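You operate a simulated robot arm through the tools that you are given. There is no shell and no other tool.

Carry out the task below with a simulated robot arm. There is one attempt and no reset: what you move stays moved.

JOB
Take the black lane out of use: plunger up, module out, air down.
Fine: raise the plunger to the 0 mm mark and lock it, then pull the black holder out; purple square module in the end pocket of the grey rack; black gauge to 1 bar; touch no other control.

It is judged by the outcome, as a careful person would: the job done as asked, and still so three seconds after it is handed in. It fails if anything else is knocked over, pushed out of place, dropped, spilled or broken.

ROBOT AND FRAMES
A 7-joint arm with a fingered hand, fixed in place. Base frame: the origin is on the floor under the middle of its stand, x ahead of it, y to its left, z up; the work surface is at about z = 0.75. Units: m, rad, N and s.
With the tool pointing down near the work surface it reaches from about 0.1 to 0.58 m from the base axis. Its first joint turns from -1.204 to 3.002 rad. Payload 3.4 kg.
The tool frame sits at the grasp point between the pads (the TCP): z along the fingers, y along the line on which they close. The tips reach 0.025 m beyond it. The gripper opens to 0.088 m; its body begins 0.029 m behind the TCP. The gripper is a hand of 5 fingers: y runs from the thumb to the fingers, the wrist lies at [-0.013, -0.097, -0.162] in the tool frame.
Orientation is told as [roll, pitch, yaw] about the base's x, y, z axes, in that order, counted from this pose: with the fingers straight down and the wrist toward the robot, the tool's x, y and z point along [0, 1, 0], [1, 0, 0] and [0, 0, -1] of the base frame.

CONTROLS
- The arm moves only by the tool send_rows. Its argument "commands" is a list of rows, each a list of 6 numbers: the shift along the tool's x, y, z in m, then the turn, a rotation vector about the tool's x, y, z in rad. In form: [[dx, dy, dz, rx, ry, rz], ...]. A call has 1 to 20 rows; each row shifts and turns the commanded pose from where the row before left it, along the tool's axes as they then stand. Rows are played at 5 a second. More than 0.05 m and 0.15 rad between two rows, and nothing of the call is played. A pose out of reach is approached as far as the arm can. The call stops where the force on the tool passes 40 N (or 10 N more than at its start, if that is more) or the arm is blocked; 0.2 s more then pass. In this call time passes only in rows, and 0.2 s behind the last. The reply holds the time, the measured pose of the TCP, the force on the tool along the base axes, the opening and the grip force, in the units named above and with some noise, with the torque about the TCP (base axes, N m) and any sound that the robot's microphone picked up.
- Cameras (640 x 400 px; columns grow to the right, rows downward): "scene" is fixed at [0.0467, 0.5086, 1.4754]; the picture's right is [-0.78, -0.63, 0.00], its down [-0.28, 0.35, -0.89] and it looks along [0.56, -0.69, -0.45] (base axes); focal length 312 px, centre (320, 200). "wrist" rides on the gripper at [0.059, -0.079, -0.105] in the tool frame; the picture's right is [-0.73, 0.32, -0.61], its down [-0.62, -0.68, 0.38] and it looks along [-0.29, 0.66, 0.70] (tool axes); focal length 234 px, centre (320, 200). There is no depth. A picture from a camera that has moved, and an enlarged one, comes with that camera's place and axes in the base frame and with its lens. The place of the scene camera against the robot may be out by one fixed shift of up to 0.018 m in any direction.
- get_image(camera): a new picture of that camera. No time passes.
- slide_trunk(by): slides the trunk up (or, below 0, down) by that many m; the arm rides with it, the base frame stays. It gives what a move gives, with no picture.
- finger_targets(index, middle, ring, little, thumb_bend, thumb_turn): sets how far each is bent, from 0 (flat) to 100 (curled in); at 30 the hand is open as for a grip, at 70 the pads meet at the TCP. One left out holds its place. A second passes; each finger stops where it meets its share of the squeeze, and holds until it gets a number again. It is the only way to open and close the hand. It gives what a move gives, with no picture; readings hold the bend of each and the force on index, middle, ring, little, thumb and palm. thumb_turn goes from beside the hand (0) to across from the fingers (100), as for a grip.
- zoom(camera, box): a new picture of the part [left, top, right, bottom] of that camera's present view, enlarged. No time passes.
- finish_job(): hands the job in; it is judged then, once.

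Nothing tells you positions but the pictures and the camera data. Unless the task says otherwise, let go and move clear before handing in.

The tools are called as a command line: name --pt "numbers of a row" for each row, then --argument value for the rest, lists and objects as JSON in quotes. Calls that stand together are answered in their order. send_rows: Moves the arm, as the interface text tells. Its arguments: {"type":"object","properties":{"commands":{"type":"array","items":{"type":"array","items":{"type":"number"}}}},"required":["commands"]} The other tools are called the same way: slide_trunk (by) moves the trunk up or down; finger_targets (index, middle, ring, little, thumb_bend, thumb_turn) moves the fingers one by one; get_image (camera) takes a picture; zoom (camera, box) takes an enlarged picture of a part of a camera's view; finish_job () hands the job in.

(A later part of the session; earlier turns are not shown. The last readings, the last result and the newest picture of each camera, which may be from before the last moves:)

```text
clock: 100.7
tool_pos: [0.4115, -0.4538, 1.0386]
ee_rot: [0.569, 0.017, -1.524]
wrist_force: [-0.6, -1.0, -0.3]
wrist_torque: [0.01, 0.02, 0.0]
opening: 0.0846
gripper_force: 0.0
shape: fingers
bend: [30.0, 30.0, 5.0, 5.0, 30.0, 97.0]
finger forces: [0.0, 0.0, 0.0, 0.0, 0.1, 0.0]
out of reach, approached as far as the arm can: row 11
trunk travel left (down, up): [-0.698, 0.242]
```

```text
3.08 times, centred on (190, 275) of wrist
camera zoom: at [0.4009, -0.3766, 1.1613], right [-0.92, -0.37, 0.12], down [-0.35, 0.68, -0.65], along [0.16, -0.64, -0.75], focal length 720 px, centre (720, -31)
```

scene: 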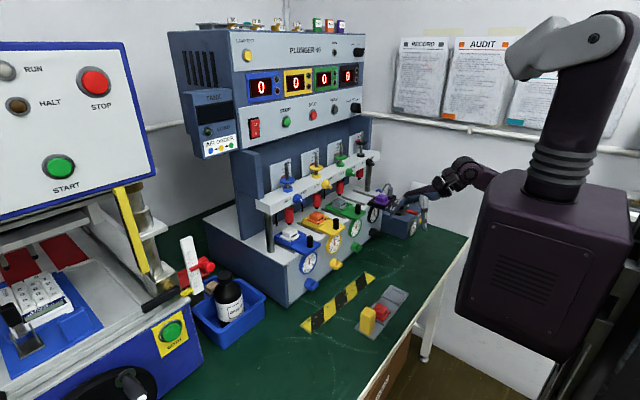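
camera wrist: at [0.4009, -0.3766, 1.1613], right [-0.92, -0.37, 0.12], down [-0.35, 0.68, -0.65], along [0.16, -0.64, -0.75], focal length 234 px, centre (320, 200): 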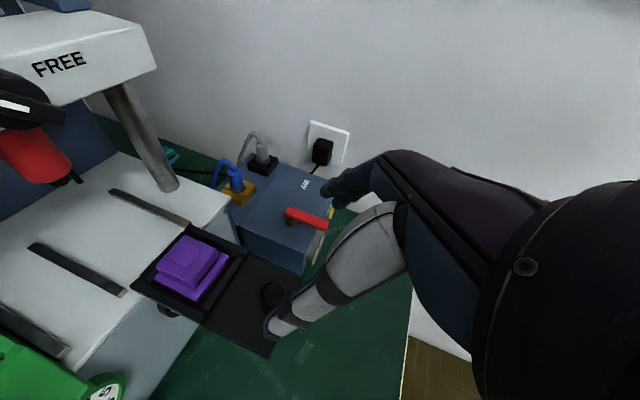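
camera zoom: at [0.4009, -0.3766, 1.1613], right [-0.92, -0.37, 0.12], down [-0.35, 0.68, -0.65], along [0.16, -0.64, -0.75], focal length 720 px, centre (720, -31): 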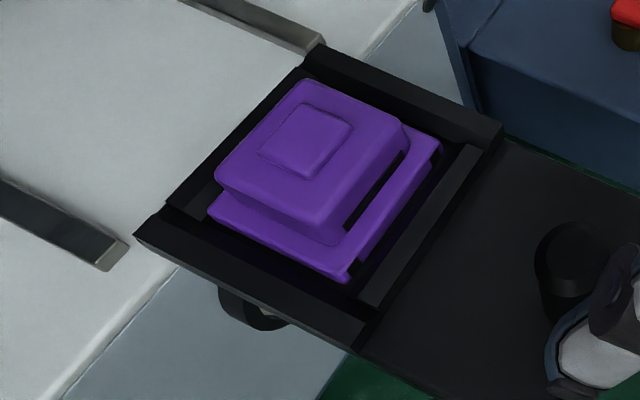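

The module's block is about 30 mm square, centred at (0.506, −0.423). I'll square up the hand's yaw and move above it.

send_rows --pt "0.0236 -0.0103 0.0151 -0.025 0 0.025" --pt "0.0236 -0.0103 0.0151 0 0 0" --pt "0.0236 -0.0103 0.0151 0 0 0"

get_image --camera "wrist"

zoom --camera "scene" --box '[340, 150, 436, 220]'

```text
clock: 101.5
tool_pos: [0.4958, -0.4208, 1.0389]
ee_rot: [0.562, 0.006, -1.567]
wrist_force: [0.3, 0.7, 0.2]
wrist_torque: [-0.01, 0.02, -0.01]
opening: 0.0846
gripper_force: 0.0
shape: fingers
bend: [30.0, 30.0, 5.0, 5.0, 30.0, 97.0]
finger forces: [0.0, 0.0, 0.0, 0.0, 0.0, 0.1]
out of reach, approached as far as the arm can: row 1
trunk travel left (down, up): [-0.698, 0.242]
```

```text
taken
camera wrist: at [0.4889, -0.3411, 1.1596], right [-0.94, -0.33, 0.12], down [-0.33, 0.68, -0.65], along [0.13, -0.65, -0.75], focal length 234 px, centre (320, 200)
```

wrist: 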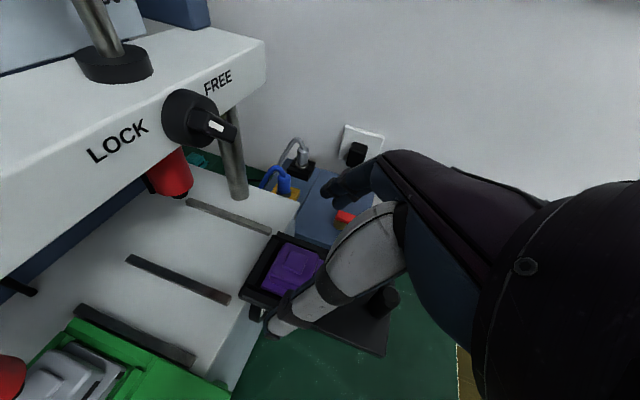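

```text
5.71 times, centred on (388, 185) of scene
camera zoom: at [0.0467, 0.5086, 1.4754], right [-0.78, -0.63, 0.0], down [-0.28, 0.35, -0.89], along [0.56, -0.69, -0.45], focal length 1782 px, centre (-69, 286)
```

zoom: 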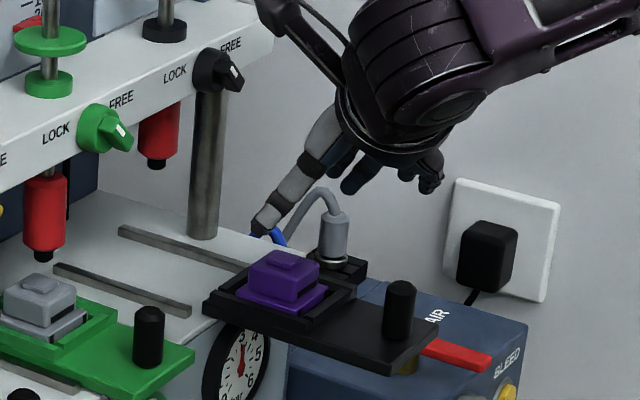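

send_rows --pt "-0.0121 0.001 0.019 0 0 0" --pt "-0.0116 0.001 0.0183 0 0 0"

get_image --camera "wrist"

zoom --camera "scene" --box '[340, 160, 420, 215]'

```text
clock: 102.1
tool_pos: [0.4944, -0.4225, 0.9935]
ee_rot: [0.562, 0.007, -1.564]
wrist_force: [-0.6, 1.3, 0.4]
wrist_torque: [-0.03, -0.01, 0.02]
opening: 0.0845
gripper_force: 0.1
shape: fingers
bend: [30.0, 30.0, 5.0, 5.0, 30.0, 97.0]
finger forces: [0.1, 0.0, 0.0, 0.0, 0.1, 0.0]
trunk travel left (down, up): [-0.698, 0.242]
```

```text
taken
camera wrist: at [0.4885, -0.3442, 1.1144], right [-0.94, -0.33, 0.12], down [-0.33, 0.68, -0.65], along [0.13, -0.65, -0.75], focal length 234 px, centre (320, 200)
```

wrist: 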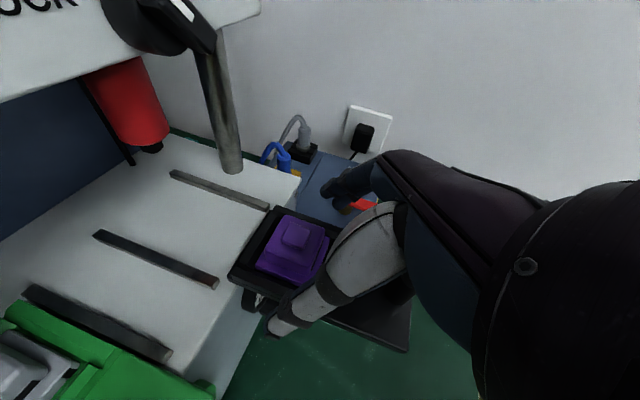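

```text
7.27 times, centred on (380, 188) of scene
camera zoom: at [0.0467, 0.5086, 1.4754], right [-0.78, -0.63, 0.0], down [-0.28, 0.35, -0.89], along [0.56, -0.69, -0.45], focal length 2268 px, centre (-116, 291)
```

zoom: 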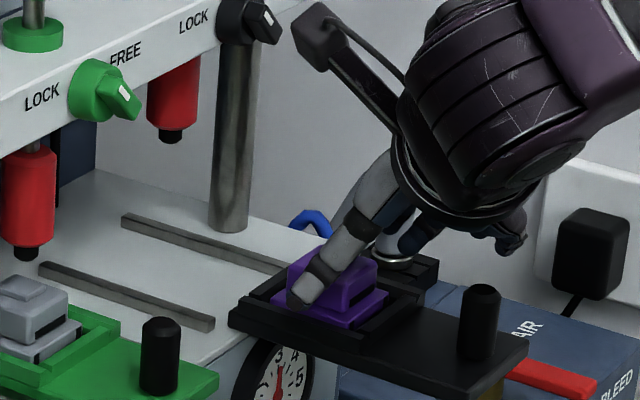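

zoom --camera "wrist" --box '[220, 180, 420, 360]'

```text
2.22 times, centred on (320, 270) of wrist
camera zoom: at [0.4885, -0.3442, 1.1144], right [-0.94, -0.33, 0.12], down [-0.33, 0.68, -0.65], along [0.13, -0.65, -0.75], focal length 520 px, centre (320, 44)
```

zoom: 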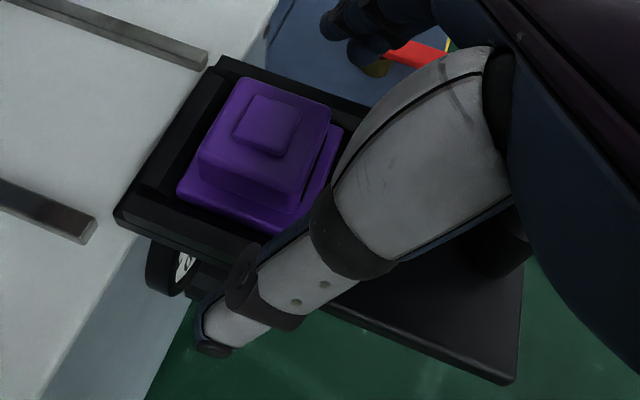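

Comparing two views shows the holder sits about 12 mm lower than I assumed: module at (0.516, −0.427), block top z≈0.974. I'll adjust before gripping.

send_rows --pt "0.0037 0.0045 0.0159 0 0 0"

zoom --camera "wrist" --box '[220, 180, 420, 360]'

zoom --camera "scene" --box '[350, 165, 414, 205]'

```text
clock: 102.5
tool_pos: [0.5062, -0.4275, 0.9814]
ee_rot: [0.561, 0.008, -1.566]
wrist_force: [-0.3, 0.5, 0.0]
wrist_torque: [0.01, 0.03, -0.01]
opening: 0.0843
gripper_force: 0.1
shape: fingers
bend: [30.0, 30.0, 5.0, 5.0, 30.0, 97.0]
finger forces: [0.0, 0.1, 0.1, 0.0, 0.0, 0.0]
trunk travel left (down, up): [-0.698, 0.242]
```

```text
2.22 times, centred on (320, 270) of wrist
camera zoom: at [0.5003, -0.3487, 1.1032], right [-0.94, -0.33, 0.13], down [-0.33, 0.68, -0.65], along [0.13, -0.65, -0.75], focal length 520 px, centre (320, 44)
```

zoom: 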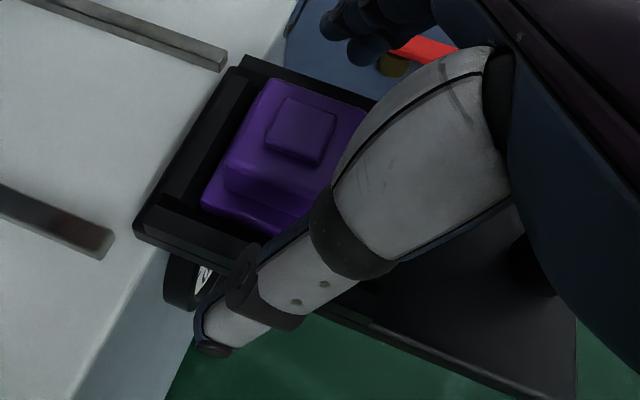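

```text
10.00 times, centred on (382, 185) of scene
camera zoom: at [0.0467, 0.5086, 1.4754], right [-0.78, -0.63, 0.0], down [-0.28, 0.35, -0.89], along [0.56, -0.69, -0.45], focal length 3118 px, centre (-300, 350)
```

zoom: 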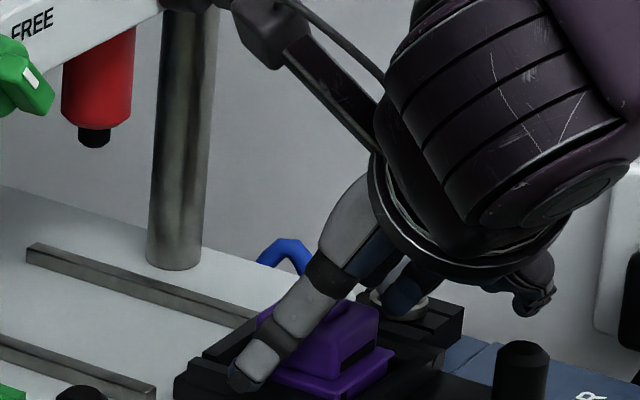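

Now the module sits right at the grasp centre. I'll close gently.

finger_targets --index 48 --middle 48 --thumb_bend 48

zoom --camera "wrist" --box '[220, 180, 420, 360]'

```text
clock: 103.5
tool_pos: [0.5045, -0.4283, 0.9829]
ee_rot: [0.564, 0.006, -1.566]
wrist_force: [-0.1, -3.3, 2.1]
wrist_torque: [-0.2, -0.02, -0.01]
opening: 0.0465
gripper_force: 1.6
shape: fingers
bend: [48.0, 44.0, 5.0, 5.0, 48.0, 97.0]
finger forces: [0.0, 4.1, 0.0, 0.0, 0.1, 0.0]
trunk travel left (down, up): [-0.698, 0.242]
```

```text
2.22 times, centred on (320, 270) of wrist
camera zoom: at [0.4987, -0.3492, 1.1041], right [-0.94, -0.33, 0.12], down [-0.33, 0.68, -0.65], along [0.13, -0.65, -0.75], focal length 520 px, centre (320, 44)
```

zoom: 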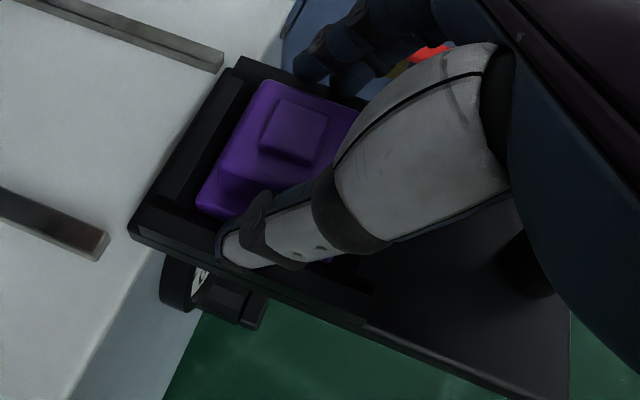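

The middle finger caught the tray's side wall, so I'll raise 5 mm and close again.

finger_targets --middle 38 --thumb_bend 42 --index 40

send_rows --pt "0.0032 0 -0.0051 0 0 0"

finger_targets --index 52 --middle 52 --thumb_bend 52

zoom --camera "wrist" --box '[220, 180, 420, 360]'

zoom --camera "scene" --box '[350, 165, 414, 205]'

```text
clock: 104.5
tool_pos: [0.5049, -0.4285, 0.983]
ee_rot: [0.561, 0.006, -1.566]
wrist_force: [0.1, 0.0, -0.5]
wrist_torque: [-0.01, -0.01, -0.03]
opening: 0.0609
gripper_force: 0.1
shape: fingers
bend: [40.0, 38.0, 5.0, 5.0, 42.0, 97.0]
finger forces: [0.2, 0.0, 0.0, 0.1, 0.0, 0.0]
trunk travel left (down, up): [-0.698, 0.242]
```

```text
clock: 104.9
tool_pos: [0.5047, -0.427, 0.9893]
ee_rot: [0.563, 0.008, -1.566]
wrist_force: [-0.5, 0.3, -1.1]
wrist_torque: [0.0, -0.01, -0.02]
opening: 0.0609
gripper_force: 0.0
shape: fingers
bend: [40.0, 38.0, 5.0, 5.0, 42.0, 97.0]
finger forces: [0.0, 0.0, 0.0, 0.1, 0.1, 0.0]
trunk travel left (down, up): [-0.698, 0.242]
```

```text
clock: 105.9
tool_pos: [0.5059, -0.4271, 0.9882]
ee_rot: [0.562, 0.007, -1.566]
wrist_force: [0.0, -0.9, -0.4]
wrist_torque: [-0.05, -0.01, 0.0]
opening: 0.0378
gripper_force: 0.1
shape: fingers
bend: [52.0, 52.0, 5.0, 5.0, 52.0, 97.0]
finger forces: [0.1, 0.1, 0.1, 0.0, 0.0, 0.0]
trunk travel left (down, up): [-0.698, 0.242]
```

```text
2.22 times, centred on (320, 270) of wrist
camera zoom: at [0.4991, -0.3482, 1.1092], right [-0.94, -0.33, 0.12], down [-0.33, 0.68, -0.65], along [0.13, -0.65, -0.75], focal length 520 px, centre (320, 44)
```

zoom: 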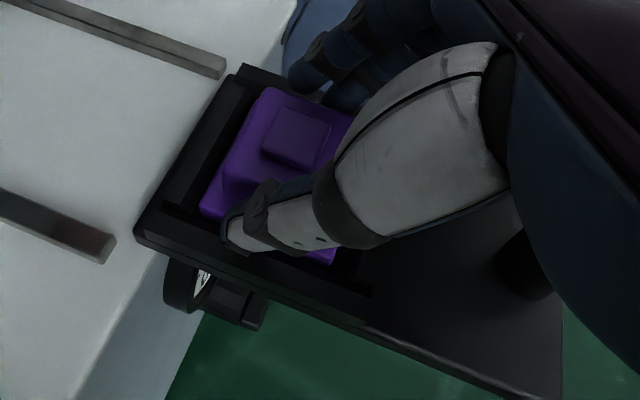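

```text
10.00 times, centred on (382, 185) of scene
camera zoom: at [0.0467, 0.5086, 1.4754], right [-0.78, -0.63, 0.0], down [-0.28, 0.35, -0.89], along [0.56, -0.69, -0.45], focal length 3118 px, centre (-300, 350)
```

zoom: 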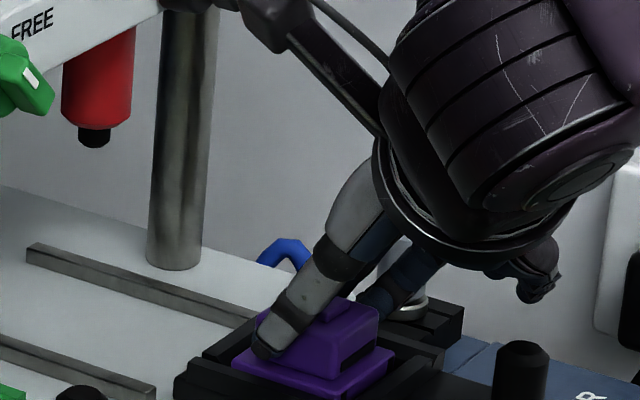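

finger_targets --index 62 --middle 62 --thumb_bend 62

zoom --camera "wrist" --box '[220, 180, 420, 360]'

zoom --camera "scene" --box '[350, 165, 414, 205]'

```text
clock: 106.9
tool_pos: [0.5053, -0.4276, 0.9873]
ee_rot: [0.562, 0.007, -1.568]
wrist_force: [0.1, -1.9, 0.0]
wrist_torque: [-0.02, -0.02, 0.0]
opening: 0.0278
gripper_force: 5.3
shape: fingers
bend: [57.0, 58.0, 5.0, 5.0, 56.0, 97.0]
finger forces: [2.7, 3.0, 0.0, 0.0, 4.2, 0.0]
trunk travel left (down, up): [-0.698, 0.242]
```

```text
2.22 times, centred on (320, 270) of wrist
camera zoom: at [0.4992, -0.3486, 1.109], right [-0.94, -0.33, 0.12], down [-0.33, 0.68, -0.65], along [0.13, -0.65, -0.75], focal length 520 px, centre (320, 44)
```

zoom: 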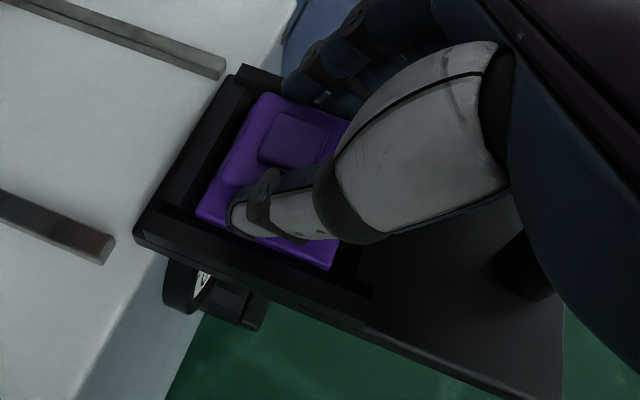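

```text
10.00 times, centred on (382, 185) of scene
camera zoom: at [0.0467, 0.5086, 1.4754], right [-0.78, -0.63, 0.0], down [-0.28, 0.35, -0.89], along [0.56, -0.69, -0.45], focal length 3118 px, centre (-300, 350)
```

zoom: 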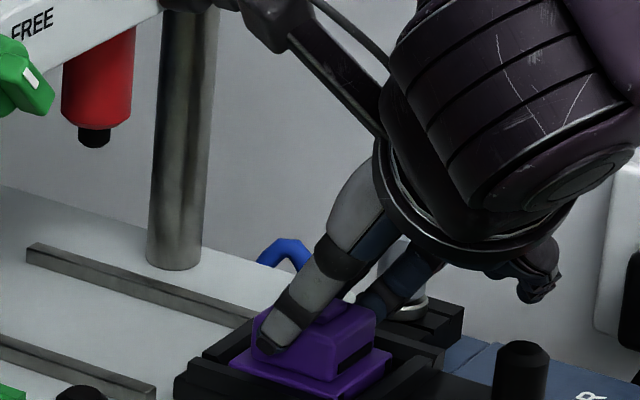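

The grip is symmetric. I'll firm it up and lift.

finger_targets --index 72 --middle 72 --thumb_bend 74

send_rows --pt "0.0053 0 -0.0085 0 0 0" --pt "0.0053 0 -0.0085 0 0 0"

zoom --camera "wrist" --box '[220, 180, 420, 360]'

zoom --camera "scene" --box '[350, 165, 414, 205]'

```text
clock: 107.9
tool_pos: [0.5059, -0.4284, 0.9883]
ee_rot: [0.561, 0.008, -1.566]
wrist_force: [1.0, -6.3, 1.3]
wrist_torque: [-0.2, -0.02, 0.01]
opening: 0.0263
gripper_force: 15.4
shape: fingers
bend: [58.0, 60.0, 5.0, 5.0, 57.0, 97.0]
finger forces: [8.4, 9.6, 0.0, 0.0, 11.5, 0.1]
trunk travel left (down, up): [-0.698, 0.242]
```

```text
clock: 108.5
tool_pos: [0.5057, -0.4267, 1.0077]
ee_rot: [0.561, 0.009, -1.564]
wrist_force: [-0.5, 0.2, -0.7]
wrist_torque: [0.04, 0.04, -0.01]
opening: 0.0264
gripper_force: 13.3
shape: fingers
bend: [59.0, 62.0, 5.0, 5.0, 57.0, 95.0]
finger forces: [7.3, 6.2, 0.0, 0.0, 13.4, 0.0]
trunk travel left (down, up): [-0.698, 0.242]
```

```text
2.22 times, centred on (320, 270) of wrist
camera zoom: at [0.499, -0.3483, 1.1295], right [-0.94, -0.33, 0.12], down [-0.33, 0.68, -0.65], along [0.13, -0.65, -0.75], focal length 520 px, centre (320, 44)
```

zoom: 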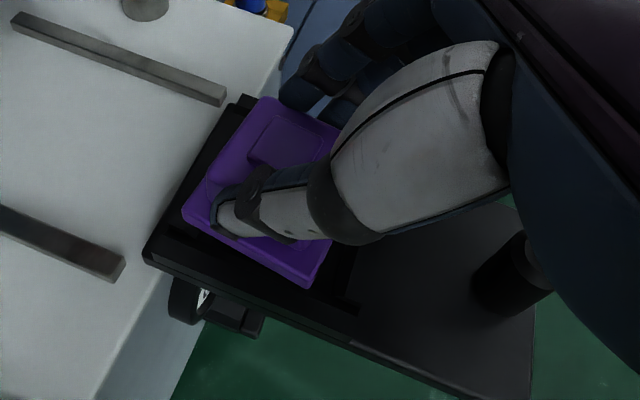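

```text
10.00 times, centred on (382, 185) of scene
camera zoom: at [0.0467, 0.5086, 1.4754], right [-0.78, -0.63, 0.0], down [-0.28, 0.35, -0.89], along [0.56, -0.69, -0.45], focal length 3118 px, centre (-300, 350)
```

zoom: 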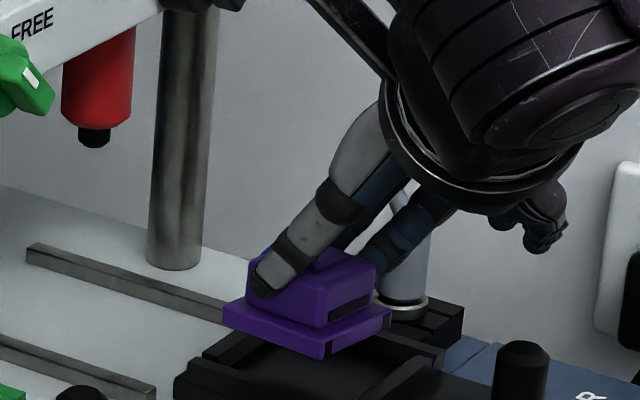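

The module is lifted; it turned slightly in the grip (about 14° clockwise), which I'll compensate at placement. I'll raise it clear of the peg.

send_rows --pt "0.0107 0 -0.017 0 0 0" --pt "0.0107 0 -0.017 0 0 0" --pt "0.0107 0 -0.017 0 0 0"

get_image --camera "wrist"

zoom --camera "scene" --box '[340, 140, 436, 210]'

```text
clock: 109.3
tool_pos: [0.5043, -0.4285, 1.0696]
ee_rot: [0.562, 0.007, -1.567]
wrist_force: [-1.0, 0.2, -0.7]
wrist_torque: [-0.01, -0.01, 0.01]
opening: 0.0264
gripper_force: 13.0
shape: fingers
bend: [59.0, 62.0, 5.0, 5.0, 57.0, 95.0]
finger forces: [7.2, 6.2, 0.0, 0.0, 13.4, 0.0]
trunk travel left (down, up): [-0.698, 0.242]
```

```text
taken
camera wrist: at [0.4987, -0.3489, 1.1909], right [-0.94, -0.33, 0.12], down [-0.33, 0.68, -0.65], along [0.13, -0.65, -0.75], focal length 234 px, centre (320, 200)
```

wrist: 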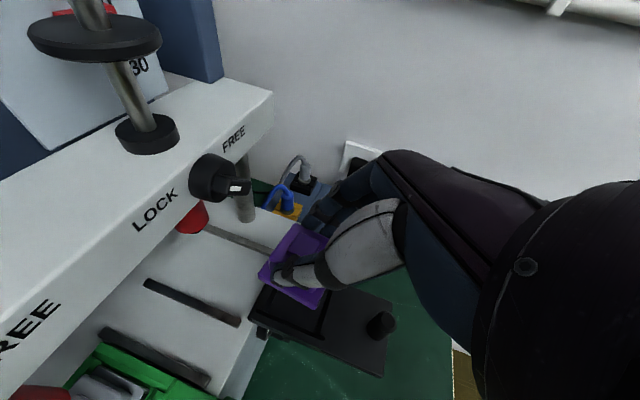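

```text
5.71 times, centred on (388, 175) of scene
camera zoom: at [0.0467, 0.5086, 1.4754], right [-0.78, -0.63, 0.0], down [-0.28, 0.35, -0.89], along [0.56, -0.69, -0.45], focal length 1782 px, centre (-69, 343)
```

zoom: 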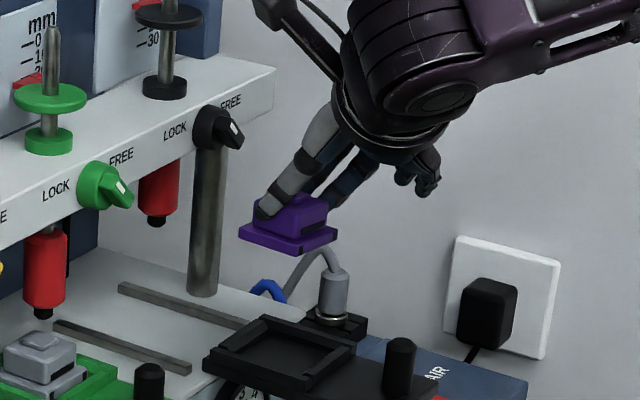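

The module is held securely and the tray is empty. I'll carry it over to the rack along the rehearsed path, with about 14° of extra yaw to square it.

send_rows --pt "-0.0212 0 -0.0133 0 0 0" --pt "-0.0212 0 -0.0133 0 0 0" --pt "-0.0078 -0.0148 -0.0049 0.0745 0 -0.1183" --pt "-0.0059 -0.016 -0.0037 0.0745 0 -0.1183" --pt "-0.004 -0.0167 -0.0025 0.0745 0 -0.1183" --pt "-0.002 -0.0173 -0.0013 0.0745 0 -0.1183" --pt "0.0001 -0.0174 0 0.0745 0 -0.1183" --pt "0.0021 -0.0172 0.0013 0.0745 0 -0.1183"

get_image --camera "wrist"

```text
clock: 111.1
tool_pos: [0.3988, -0.3379, 1.0705]
ee_rot: [0.568, 0.003, -0.724]
wrist_force: [0.7, 0.7, -0.9]
wrist_torque: [-0.03, 0.0, 0.0]
opening: 0.0259
gripper_force: 12.9
shape: fingers
bend: [59.0, 62.0, 5.0, 5.0, 57.0, 95.0]
finger forces: [7.1, 6.2, 0.0, 0.0, 13.3, 0.1]
trunk travel left (down, up): [-0.698, 0.242]
```

```text
taken
camera wrist: at [0.3362, -0.2909, 1.1904], right [-0.38, -0.92, 0.12], down [-0.72, 0.21, -0.66], along [0.58, -0.34, -0.74], focal length 234 px, centre (320, 200)
```

wrist: 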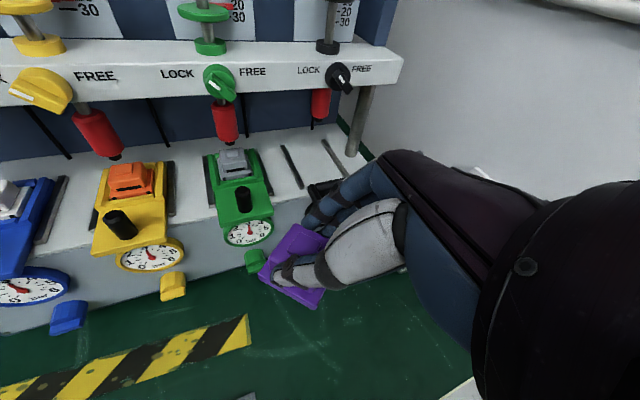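

Smooth so far and the grip is unchanged. I'll continue the rest of the way.

send_rows --pt "0.0041 -0.0168 0.0026 0.0745 0 -0.1183" --pt "0.0061 -0.0158 0.0038 0.0745 0 -0.1183" --pt "0.0079 -0.0148 0.005 0.0745 0 -0.1183" --pt "0.0096 -0.0133 0.006 0.0745 0 -0.1183" --pt "0.011 -0.0116 0.0069 0.0745 0 -0.1183" --pt "0.0123 -0.0097 0.0077 0.0745 0 -0.1183" --pt "0.0133 -0.0075 0.0084 0.0745 0 -0.1183"

get_image --camera "wrist"

get_image --camera "scene"

```text
clock: 112.7
tool_pos: [0.334, -0.2339, 1.0706]
ee_rot: [0.569, -0.001, 0.255]
wrist_force: [-0.1, 0.0, -1.2]
wrist_torque: [0.02, 0.02, 0.01]
opening: 0.026
gripper_force: 13.2
shape: fingers
bend: [59.0, 63.0, 5.0, 5.0, 57.0, 95.0]
finger forces: [7.1, 6.1, 0.0, 0.0, 13.3, 0.0]
trunk travel left (down, up): [-0.698, 0.242]
```

```text
taken
camera wrist: at [0.2598, -0.2604, 1.1908], right [0.55, -0.83, 0.12], down [-0.58, -0.48, -0.66], along [0.6, 0.29, -0.74], focal length 234 px, centre (320, 200)
```

wrist: 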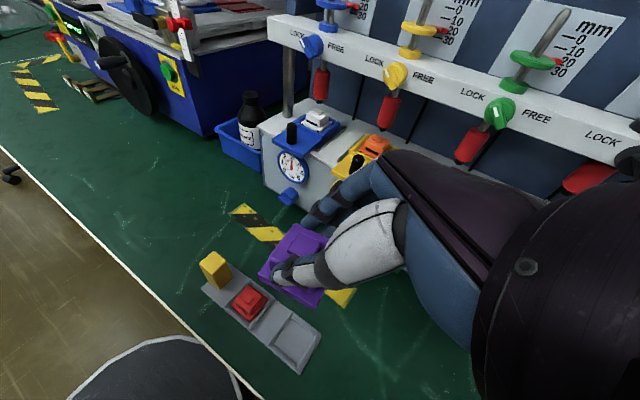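

```text
taken
```

scene: 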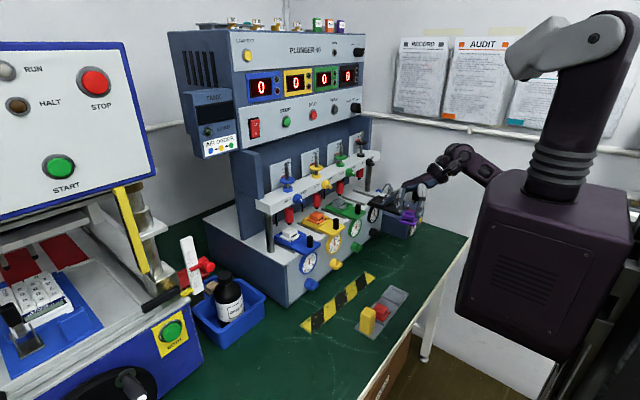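

zoom --camera "wrist" --box '[190, 200, 370, 380]'

zoom --camera "scene" --box '[350, 165, 446, 225]'

```text
2.22 times, centred on (280, 290) of wrist
camera zoom: at [0.2598, -0.2604, 1.1908], right [0.55, -0.83, 0.12], down [-0.58, -0.48, -0.66], along [0.6, 0.29, -0.74], focal length 520 px, centre (409, 0)
```

zoom: 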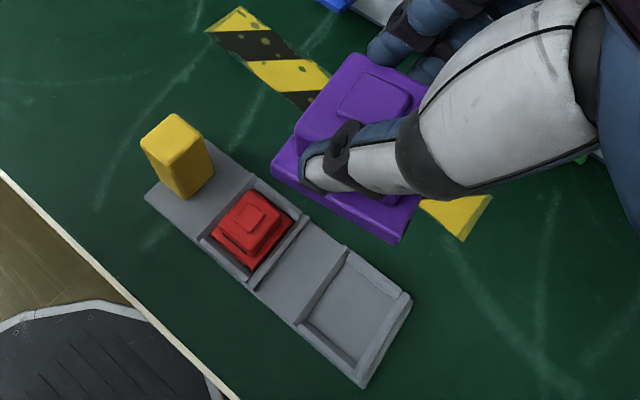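

```text
6.67 times, centred on (398, 195) of scene
camera zoom: at [0.0467, 0.5086, 1.4754], right [-0.78, -0.63, 0.0], down [-0.28, 0.35, -0.89], along [0.56, -0.69, -0.45], focal length 2079 px, centre (-200, 233)
```

zoom: 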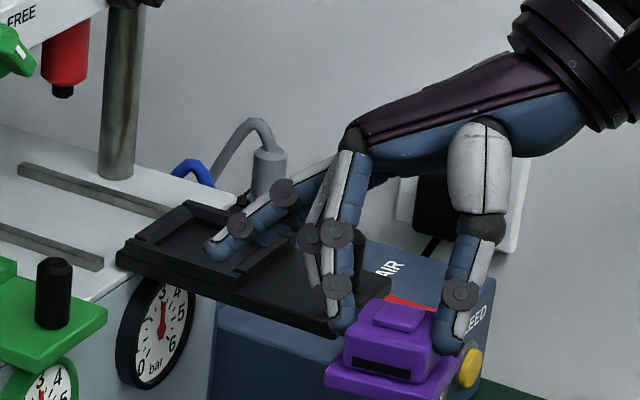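

The module is level over the rack but about 6° over-rotated, and its centre needs to move about 4 mm. I'll correct both and descend partway.

send_rows --pt "-0.0032 0.0025 -0.002 -0.0566 0 0.0885" --pt "-0.0216 0 0.0337 0 0 0" --pt "-0.0216 0 0.0337 0 0 0" --pt "-0.0216 0 0.0337 0 0 0" --pt "-0.0216 0 0.0337 0 0 0"

get_image --camera "wrist"

get_image --camera "scene"

```text
clock: 113.9
tool_pos: [0.3373, -0.2385, 0.9086]
ee_rot: [0.569, -0.002, 0.149]
wrist_force: [0.1, 0.2, -0.8]
wrist_torque: [0.01, 0.0, 0.02]
opening: 0.0261
gripper_force: 13.2
shape: fingers
bend: [59.0, 63.0, 5.0, 5.0, 57.0, 95.0]
finger forces: [7.2, 6.1, 0.0, 0.1, 13.2, 0.1]
trunk travel left (down, up): [-0.698, 0.242]
```

```text
taken
camera wrist: at [0.2607, -0.2564, 1.03], right [0.46, -0.88, 0.12], down [-0.63, -0.42, -0.66], along [0.63, 0.23, -0.74], focal length 234 px, centre (320, 200)
```

wrist: 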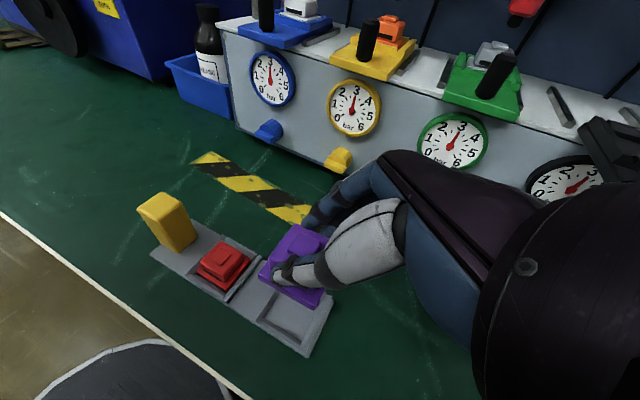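

```text
taken
```

scene: 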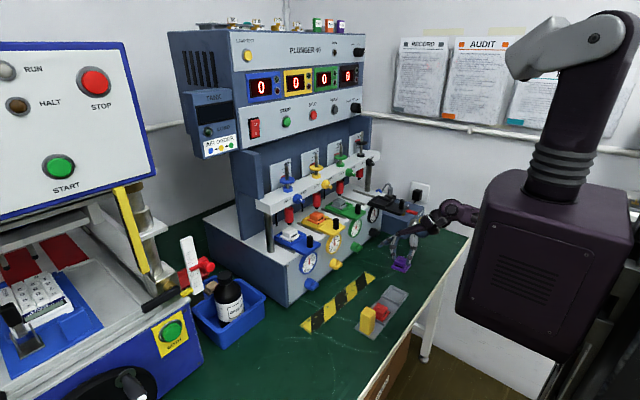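

zoom --camera "wrist" --box '[190, 200, 370, 380]'

zoom --camera "scene" --box '[350, 230, 446, 330]'

```text
2.22 times, centred on (280, 290) of wrist
camera zoom: at [0.2607, -0.2564, 1.03], right [0.46, -0.88, 0.12], down [-0.63, -0.42, -0.66], along [0.63, 0.23, -0.74], focal length 520 px, centre (409, 0)
```

zoom: 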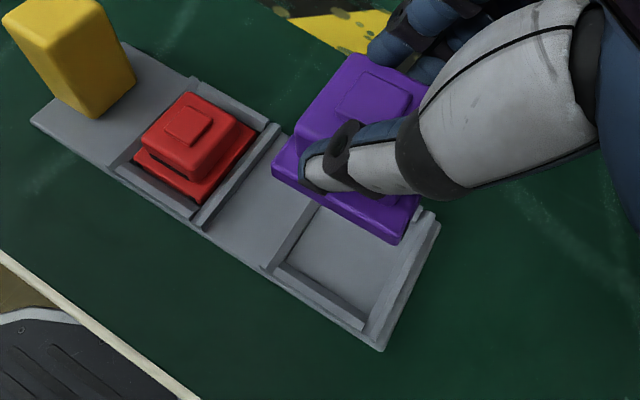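

```text
4.00 times, centred on (398, 280) of scene
camera zoom: at [0.0467, 0.5086, 1.4754], right [-0.78, -0.63, 0.0], down [-0.28, 0.35, -0.89], along [0.56, -0.69, -0.45], focal length 1247 px, centre (8, -120)
```

zoom: 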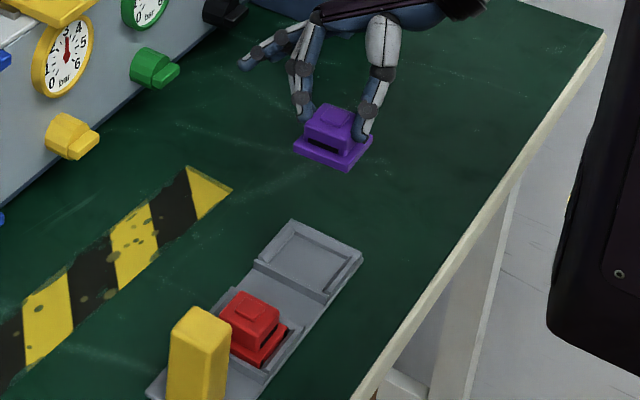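

Alignment is now within about 1–2 mm and under 1° of yaw. I'll descend to just above the pocket and re-check.

send_rows --pt "-0.0226 -0.0018 0.0378 0 0 0" --pt "-0.0237 0 0.0371 0 0 0"

zoom --camera "wrist" --box '[190, 200, 370, 380]'

zoom --camera "scene" --box '[350, 250, 430, 330]'

```text
clock: 114.5
tool_pos: [0.3383, -0.2374, 0.8204]
ee_rot: [0.566, -0.001, 0.148]
wrist_force: [-0.1, -0.8, -0.8]
wrist_torque: [0.01, 0.01, 0.01]
opening: 0.0263
gripper_force: 12.9
shape: fingers
bend: [59.0, 63.0, 5.0, 5.0, 57.0, 95.0]
finger forces: [7.0, 6.0, 0.1, 0.1, 13.1, 0.0]
trunk travel left (down, up): [-0.698, 0.242]
```

```text
2.22 times, centred on (280, 290) of wrist
camera zoom: at [0.2604, -0.255, 0.9411], right [0.46, -0.88, 0.12], down [-0.62, -0.42, -0.66], along [0.63, 0.23, -0.74], focal length 520 px, centre (409, 0)
```

zoom: 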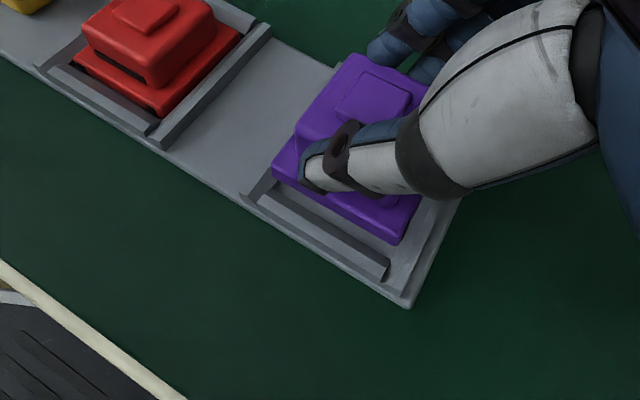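

```text
5.00 times, centred on (390, 290) of scene
camera zoom: at [0.0467, 0.5086, 1.4754], right [-0.78, -0.63, 0.0], down [-0.28, 0.35, -0.89], along [0.56, -0.69, -0.45], focal length 1559 px, centre (-30, -250)
```

zoom: 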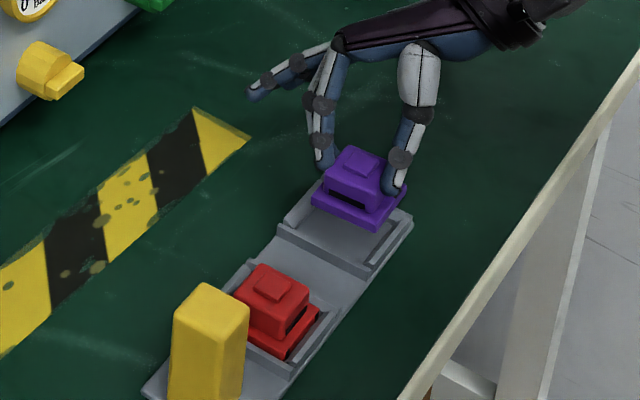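

send_rows --pt "-0.0055 -0.0015 0.0081 0 0 0" --pt "-0.0027 0 0.0042 0 0 0"

zoom --camera "wrist" --box '[190, 200, 370, 380]'

zoom --camera "scene" --box '[364, 260, 428, 310]'

```text
clock: 115.1
tool_pos: [0.3366, -0.2389, 0.806]
ee_rot: [0.567, -0.001, 0.146]
wrist_force: [0.5, 0.0, -0.5]
wrist_torque: [-0.01, 0.0, -0.01]
opening: 0.0264
gripper_force: 13.3
shape: fingers
bend: [59.0, 63.0, 5.0, 5.0, 57.0, 95.0]
finger forces: [7.1, 6.1, 0.0, 0.0, 13.1, 0.0]
trunk travel left (down, up): [-0.698, 0.242]
```

```text
2.22 times, centred on (280, 290) of wrist
camera zoom: at [0.2588, -0.2557, 0.9274], right [0.46, -0.88, 0.12], down [-0.63, -0.42, -0.66], along [0.63, 0.23, -0.74], focal length 520 px, centre (409, 0)
```

zoom: 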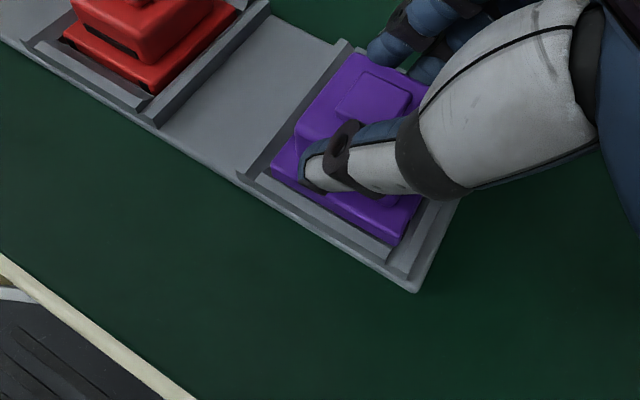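

```text
8.00 times, centred on (396, 285) of scene
camera zoom: at [0.0467, 0.5086, 1.4754], right [-0.78, -0.63, 0.0], down [-0.28, 0.35, -0.89], along [0.56, -0.69, -0.45], focal length 2495 px, centre (-288, -480)
```

zoom: 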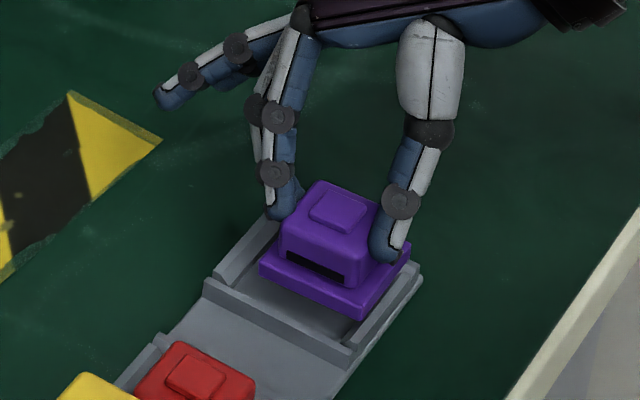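

send_rows --pt "-0.0022 0 0.0034 0 0 0"

zoom --camera "wrist" --box '[230, 210, 350, 330]'

zoom --camera "scene" --box '[372, 265, 420, 301]'

```text
clock: 115.5
tool_pos: [0.335, -0.2382, 0.8019]
ee_rot: [0.569, -0.002, 0.147]
wrist_force: [0.3, 0.0, -1.0]
wrist_torque: [0.03, 0.03, 0.0]
opening: 0.0263
gripper_force: 13.4
shape: fingers
bend: [59.0, 63.0, 5.0, 5.0, 57.0, 95.0]
finger forces: [7.1, 6.1, 0.1, 0.0, 13.0, 0.0]
trunk travel left (down, up): [-0.698, 0.242]
```

```text
3.33 times, centred on (290, 270) of wrist
camera zoom: at [0.2584, -0.2562, 0.9238], right [0.46, -0.88, 0.12], down [-0.63, -0.42, -0.66], along [0.63, 0.23, -0.74], focal length 781 px, centre (420, -33)
```

zoom: 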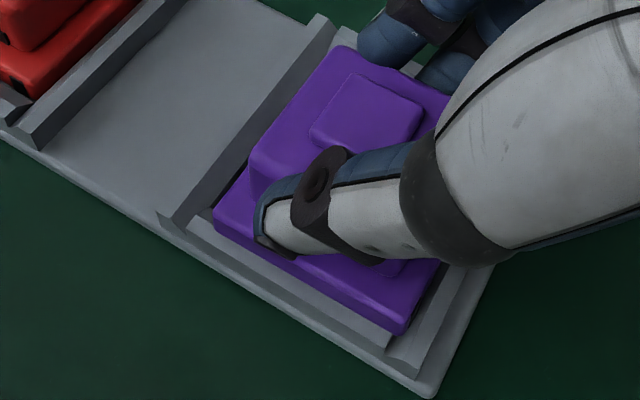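

```text
11.11 times, centred on (396, 283) of scene
camera zoom: at [0.0467, 0.5086, 1.4754], right [-0.78, -0.63, 0.0], down [-0.28, 0.35, -0.89], along [0.56, -0.69, -0.45], focal length 3465 px, centre (-524, -722)
```

zoom: 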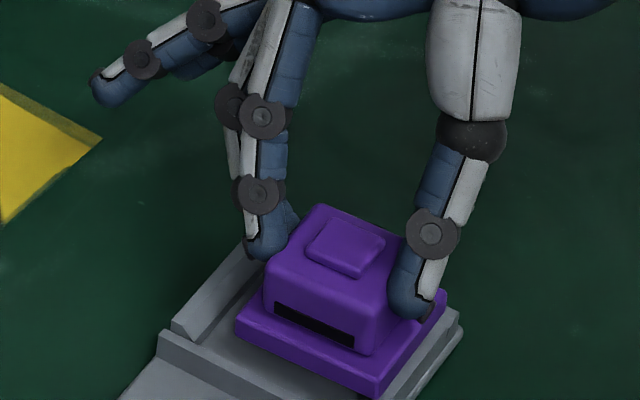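

send_rows --pt "-0.0022 0 0.0034 0 0 0" --pt "-0.0016 0 0.0025 0 0 0"

zoom --camera "wrist" --box '[230, 210, 350, 330]'

zoom --camera "scene" --box '[372, 265, 420, 301]'

```text
clock: 116.1
tool_pos: [0.3339, -0.2382, 0.7977]
ee_rot: [0.567, -0.003, 0.148]
wrist_force: [0.3, 1.6, 1.1]
wrist_torque: [0.08, 0.05, 0.0]
opening: 0.0263
gripper_force: 13.5
shape: fingers
bend: [59.0, 63.0, 5.0, 5.0, 58.0, 94.0]
finger forces: [7.8, 5.3, 0.0, 0.1, 13.4, 0.0]
trunk travel left (down, up): [-0.698, 0.242]
```

```text
3.33 times, centred on (290, 270) of wrist
camera zoom: at [0.2578, -0.2553, 0.917], right [0.46, -0.88, 0.12], down [-0.63, -0.42, -0.66], along [0.63, 0.23, -0.74], focal length 781 px, centre (420, -33)
```

zoom: 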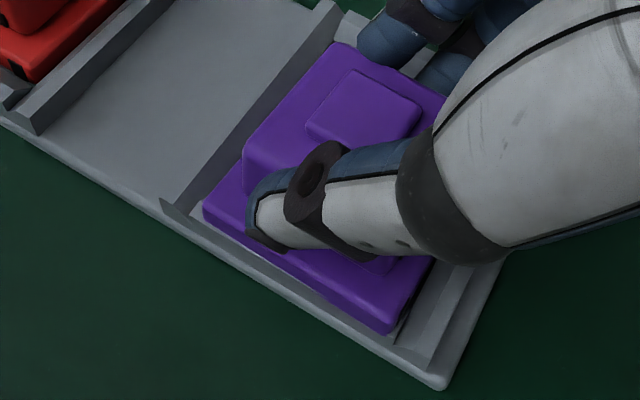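

```text
11.11 times, centred on (396, 283) of scene
camera zoom: at [0.0467, 0.5086, 1.4754], right [-0.78, -0.63, 0.0], down [-0.28, 0.35, -0.89], along [0.56, -0.69, -0.45], focal length 3465 px, centre (-524, -722)
```

zoom: 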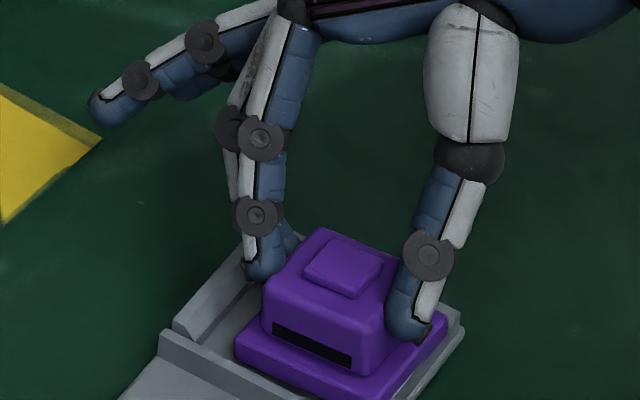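

send_rows --pt "-0.0011 0 0.0017 0 0 0"

zoom --camera "wrist" --box '[230, 210, 350, 330]'

zoom --camera "scene" --box '[350, 265, 414, 325]'

```text
clock: 116.5
tool_pos: [0.335, -0.2374, 0.7944]
ee_rot: [0.57, -0.001, 0.148]
wrist_force: [0.1, 1.2, 3.9]
wrist_torque: [0.07, 0.02, 0.01]
opening: 0.0264
gripper_force: 13.9
shape: fingers
bend: [59.0, 63.0, 5.0, 5.0, 58.0, 94.0]
finger forces: [8.0, 5.4, 0.0, 0.0, 13.6, 0.1]
trunk travel left (down, up): [-0.698, 0.242]
```

```text
3.33 times, centred on (290, 270) of wrist
camera zoom: at [0.2578, -0.2556, 0.9152], right [0.46, -0.88, 0.12], down [-0.63, -0.42, -0.66], along [0.63, 0.23, -0.74], focal length 781 px, centre (420, -33)
```

zoom: 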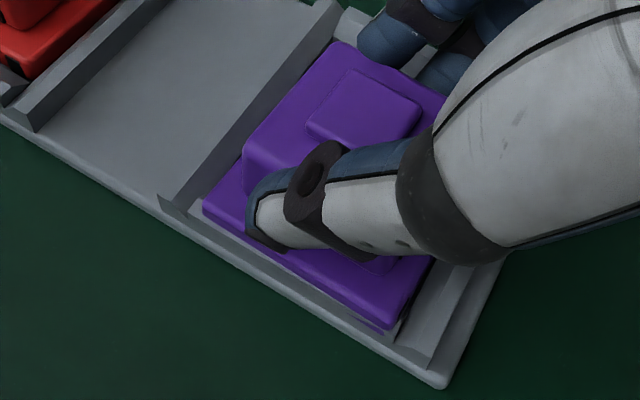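

```text
6.67 times, centred on (382, 295) of scene
camera zoom: at [0.0467, 0.5086, 1.4754], right [-0.78, -0.63, 0.0], down [-0.28, 0.35, -0.89], along [0.56, -0.69, -0.45], focal length 2079 px, centre (-93, -433)
```

zoom: 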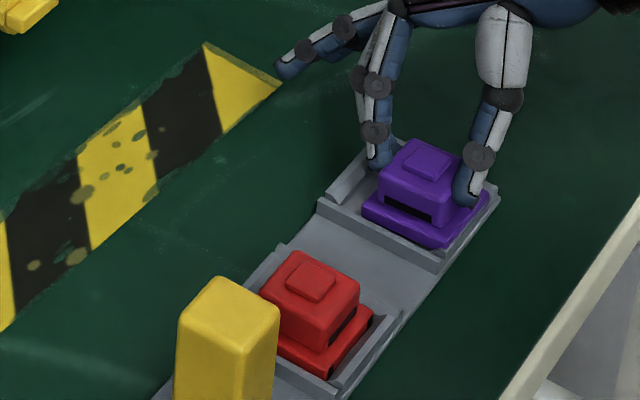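

Comparing both views, the module's near edge is resting on the pocket's near wall, about 5–6 mm too close to the robot. I'll lift slightly, shift it forward, and re-measure.

send_rows --pt "0.0043 0 -0.0067 0 0 0" --pt "-0.0024 0.0051 -0.0015 0 0 0"

zoom --camera "wrist" --box '[230, 210, 350, 330]'

zoom --camera "scene" --box '[350, 265, 414, 325]'

```text
clock: 117.1
tool_pos: [0.3407, -0.2414, 0.8033]
ee_rot: [0.57, -0.002, 0.147]
wrist_force: [-0.3, -0.5, 0.5]
wrist_torque: [0.01, -0.01, -0.01]
opening: 0.0259
gripper_force: 14.1
shape: fingers
bend: [59.0, 63.0, 5.0, 5.0, 58.0, 94.0]
finger forces: [7.8, 5.9, 0.0, 0.0, 13.8, 0.1]
trunk travel left (down, up): [-0.698, 0.242]
```

```text
3.33 times, centred on (290, 270) of wrist
camera zoom: at [0.2633, -0.2583, 0.9227], right [0.46, -0.88, 0.12], down [-0.63, -0.42, -0.66], along [0.63, 0.23, -0.74], focal length 781 px, centre (420, -33)
```

zoom: 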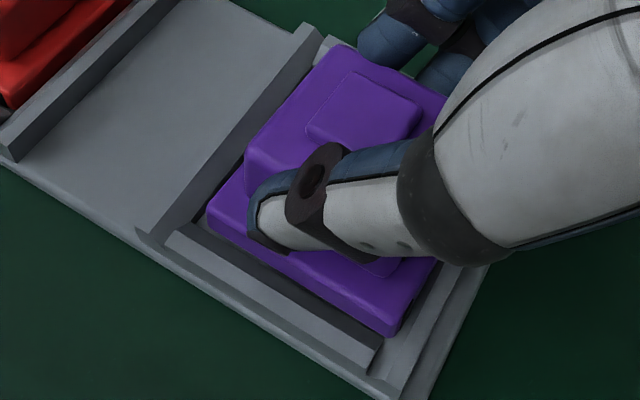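

```text
6.67 times, centred on (382, 295) of scene
camera zoom: at [0.0467, 0.5086, 1.4754], right [-0.78, -0.63, 0.0], down [-0.28, 0.35, -0.89], along [0.56, -0.69, -0.45], focal length 2079 px, centre (-93, -433)
```

zoom: 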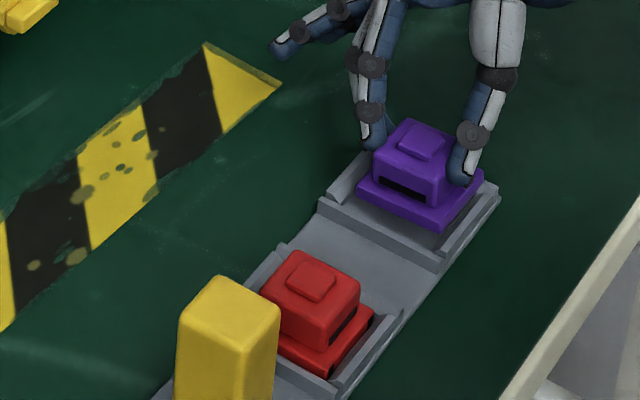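

Triangulating with both cameras, the module centre is about 4 mm short in x and 3 mm off in y from the pocket centre. I'll apply that correction and check before lowering.

send_rows --pt "0.002 0.0044 0.0013 0 0 0"

zoom --camera "wrist" --box '[230, 210, 350, 330]'

zoom --camera "scene" --box '[366, 262, 414, 298]'

```text
clock: 117.5
tool_pos: [0.3448, -0.237, 0.8026]
ee_rot: [0.57, -0.002, 0.148]
wrist_force: [0.6, -0.4, -0.3]
wrist_torque: [0.02, -0.03, 0.04]
opening: 0.0262
gripper_force: 13.7
shape: fingers
bend: [59.0, 63.0, 5.0, 5.0, 58.0, 94.0]
finger forces: [7.9, 5.9, 0.1, 0.0, 13.9, 0.0]
trunk travel left (down, up): [-0.698, 0.242]
```

```text
3.33 times, centred on (290, 270) of wrist
camera zoom: at [0.2678, -0.2551, 0.9232], right [0.46, -0.88, 0.12], down [-0.63, -0.42, -0.66], along [0.63, 0.23, -0.74], focal length 781 px, centre (420, -33)
```

zoom: 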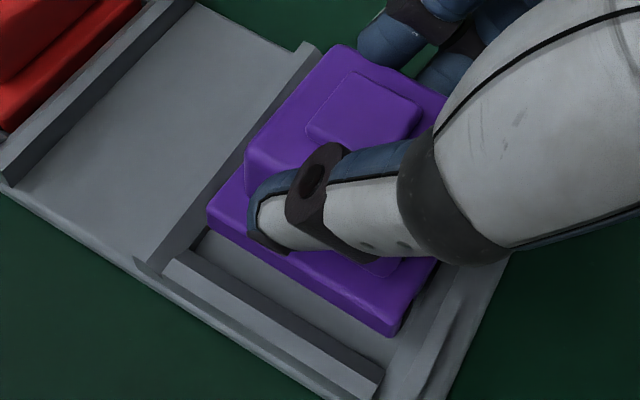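

```text
11.11 times, centred on (390, 280) of scene
camera zoom: at [0.0467, 0.5086, 1.4754], right [-0.78, -0.63, 0.0], down [-0.28, 0.35, -0.89], along [0.56, -0.69, -0.45], focal length 3465 px, centre (-458, -689)
```

zoom: 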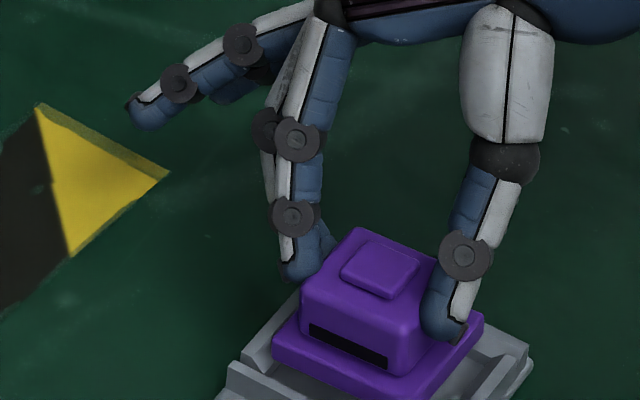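

The gaps to all four walls now look nearly even. I'll fine-tune by 1 mm and lower in small steps.

send_rows --pt "-0.0034 -0.0008 0.0073 0 0 0"

zoom --camera "wrist" --box '[230, 210, 350, 330]'

```text
clock: 117.9
tool_pos: [0.3442, -0.2363, 0.7953]
ee_rot: [0.569, -0.002, 0.149]
wrist_force: [-1.3, -0.8, 0.8]
wrist_torque: [0.05, -0.05, 0.01]
opening: 0.0263
gripper_force: 12.9
shape: fingers
bend: [59.0, 63.0, 5.0, 5.0, 58.0, 94.0]
finger forces: [7.4, 5.9, 0.0, 0.0, 13.9, 0.0]
trunk travel left (down, up): [-0.698, 0.242]
```

```text
3.33 times, centred on (290, 270) of wrist
camera zoom: at [0.2666, -0.2541, 0.9153], right [0.46, -0.88, 0.12], down [-0.63, -0.42, -0.66], along [0.63, 0.23, -0.74], focal length 781 px, centre (420, -33)
```

zoom: 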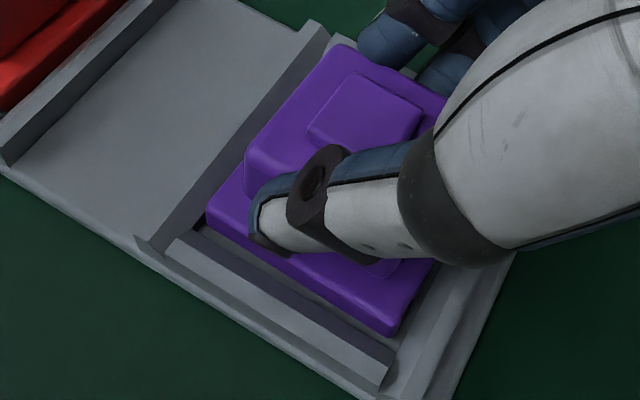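

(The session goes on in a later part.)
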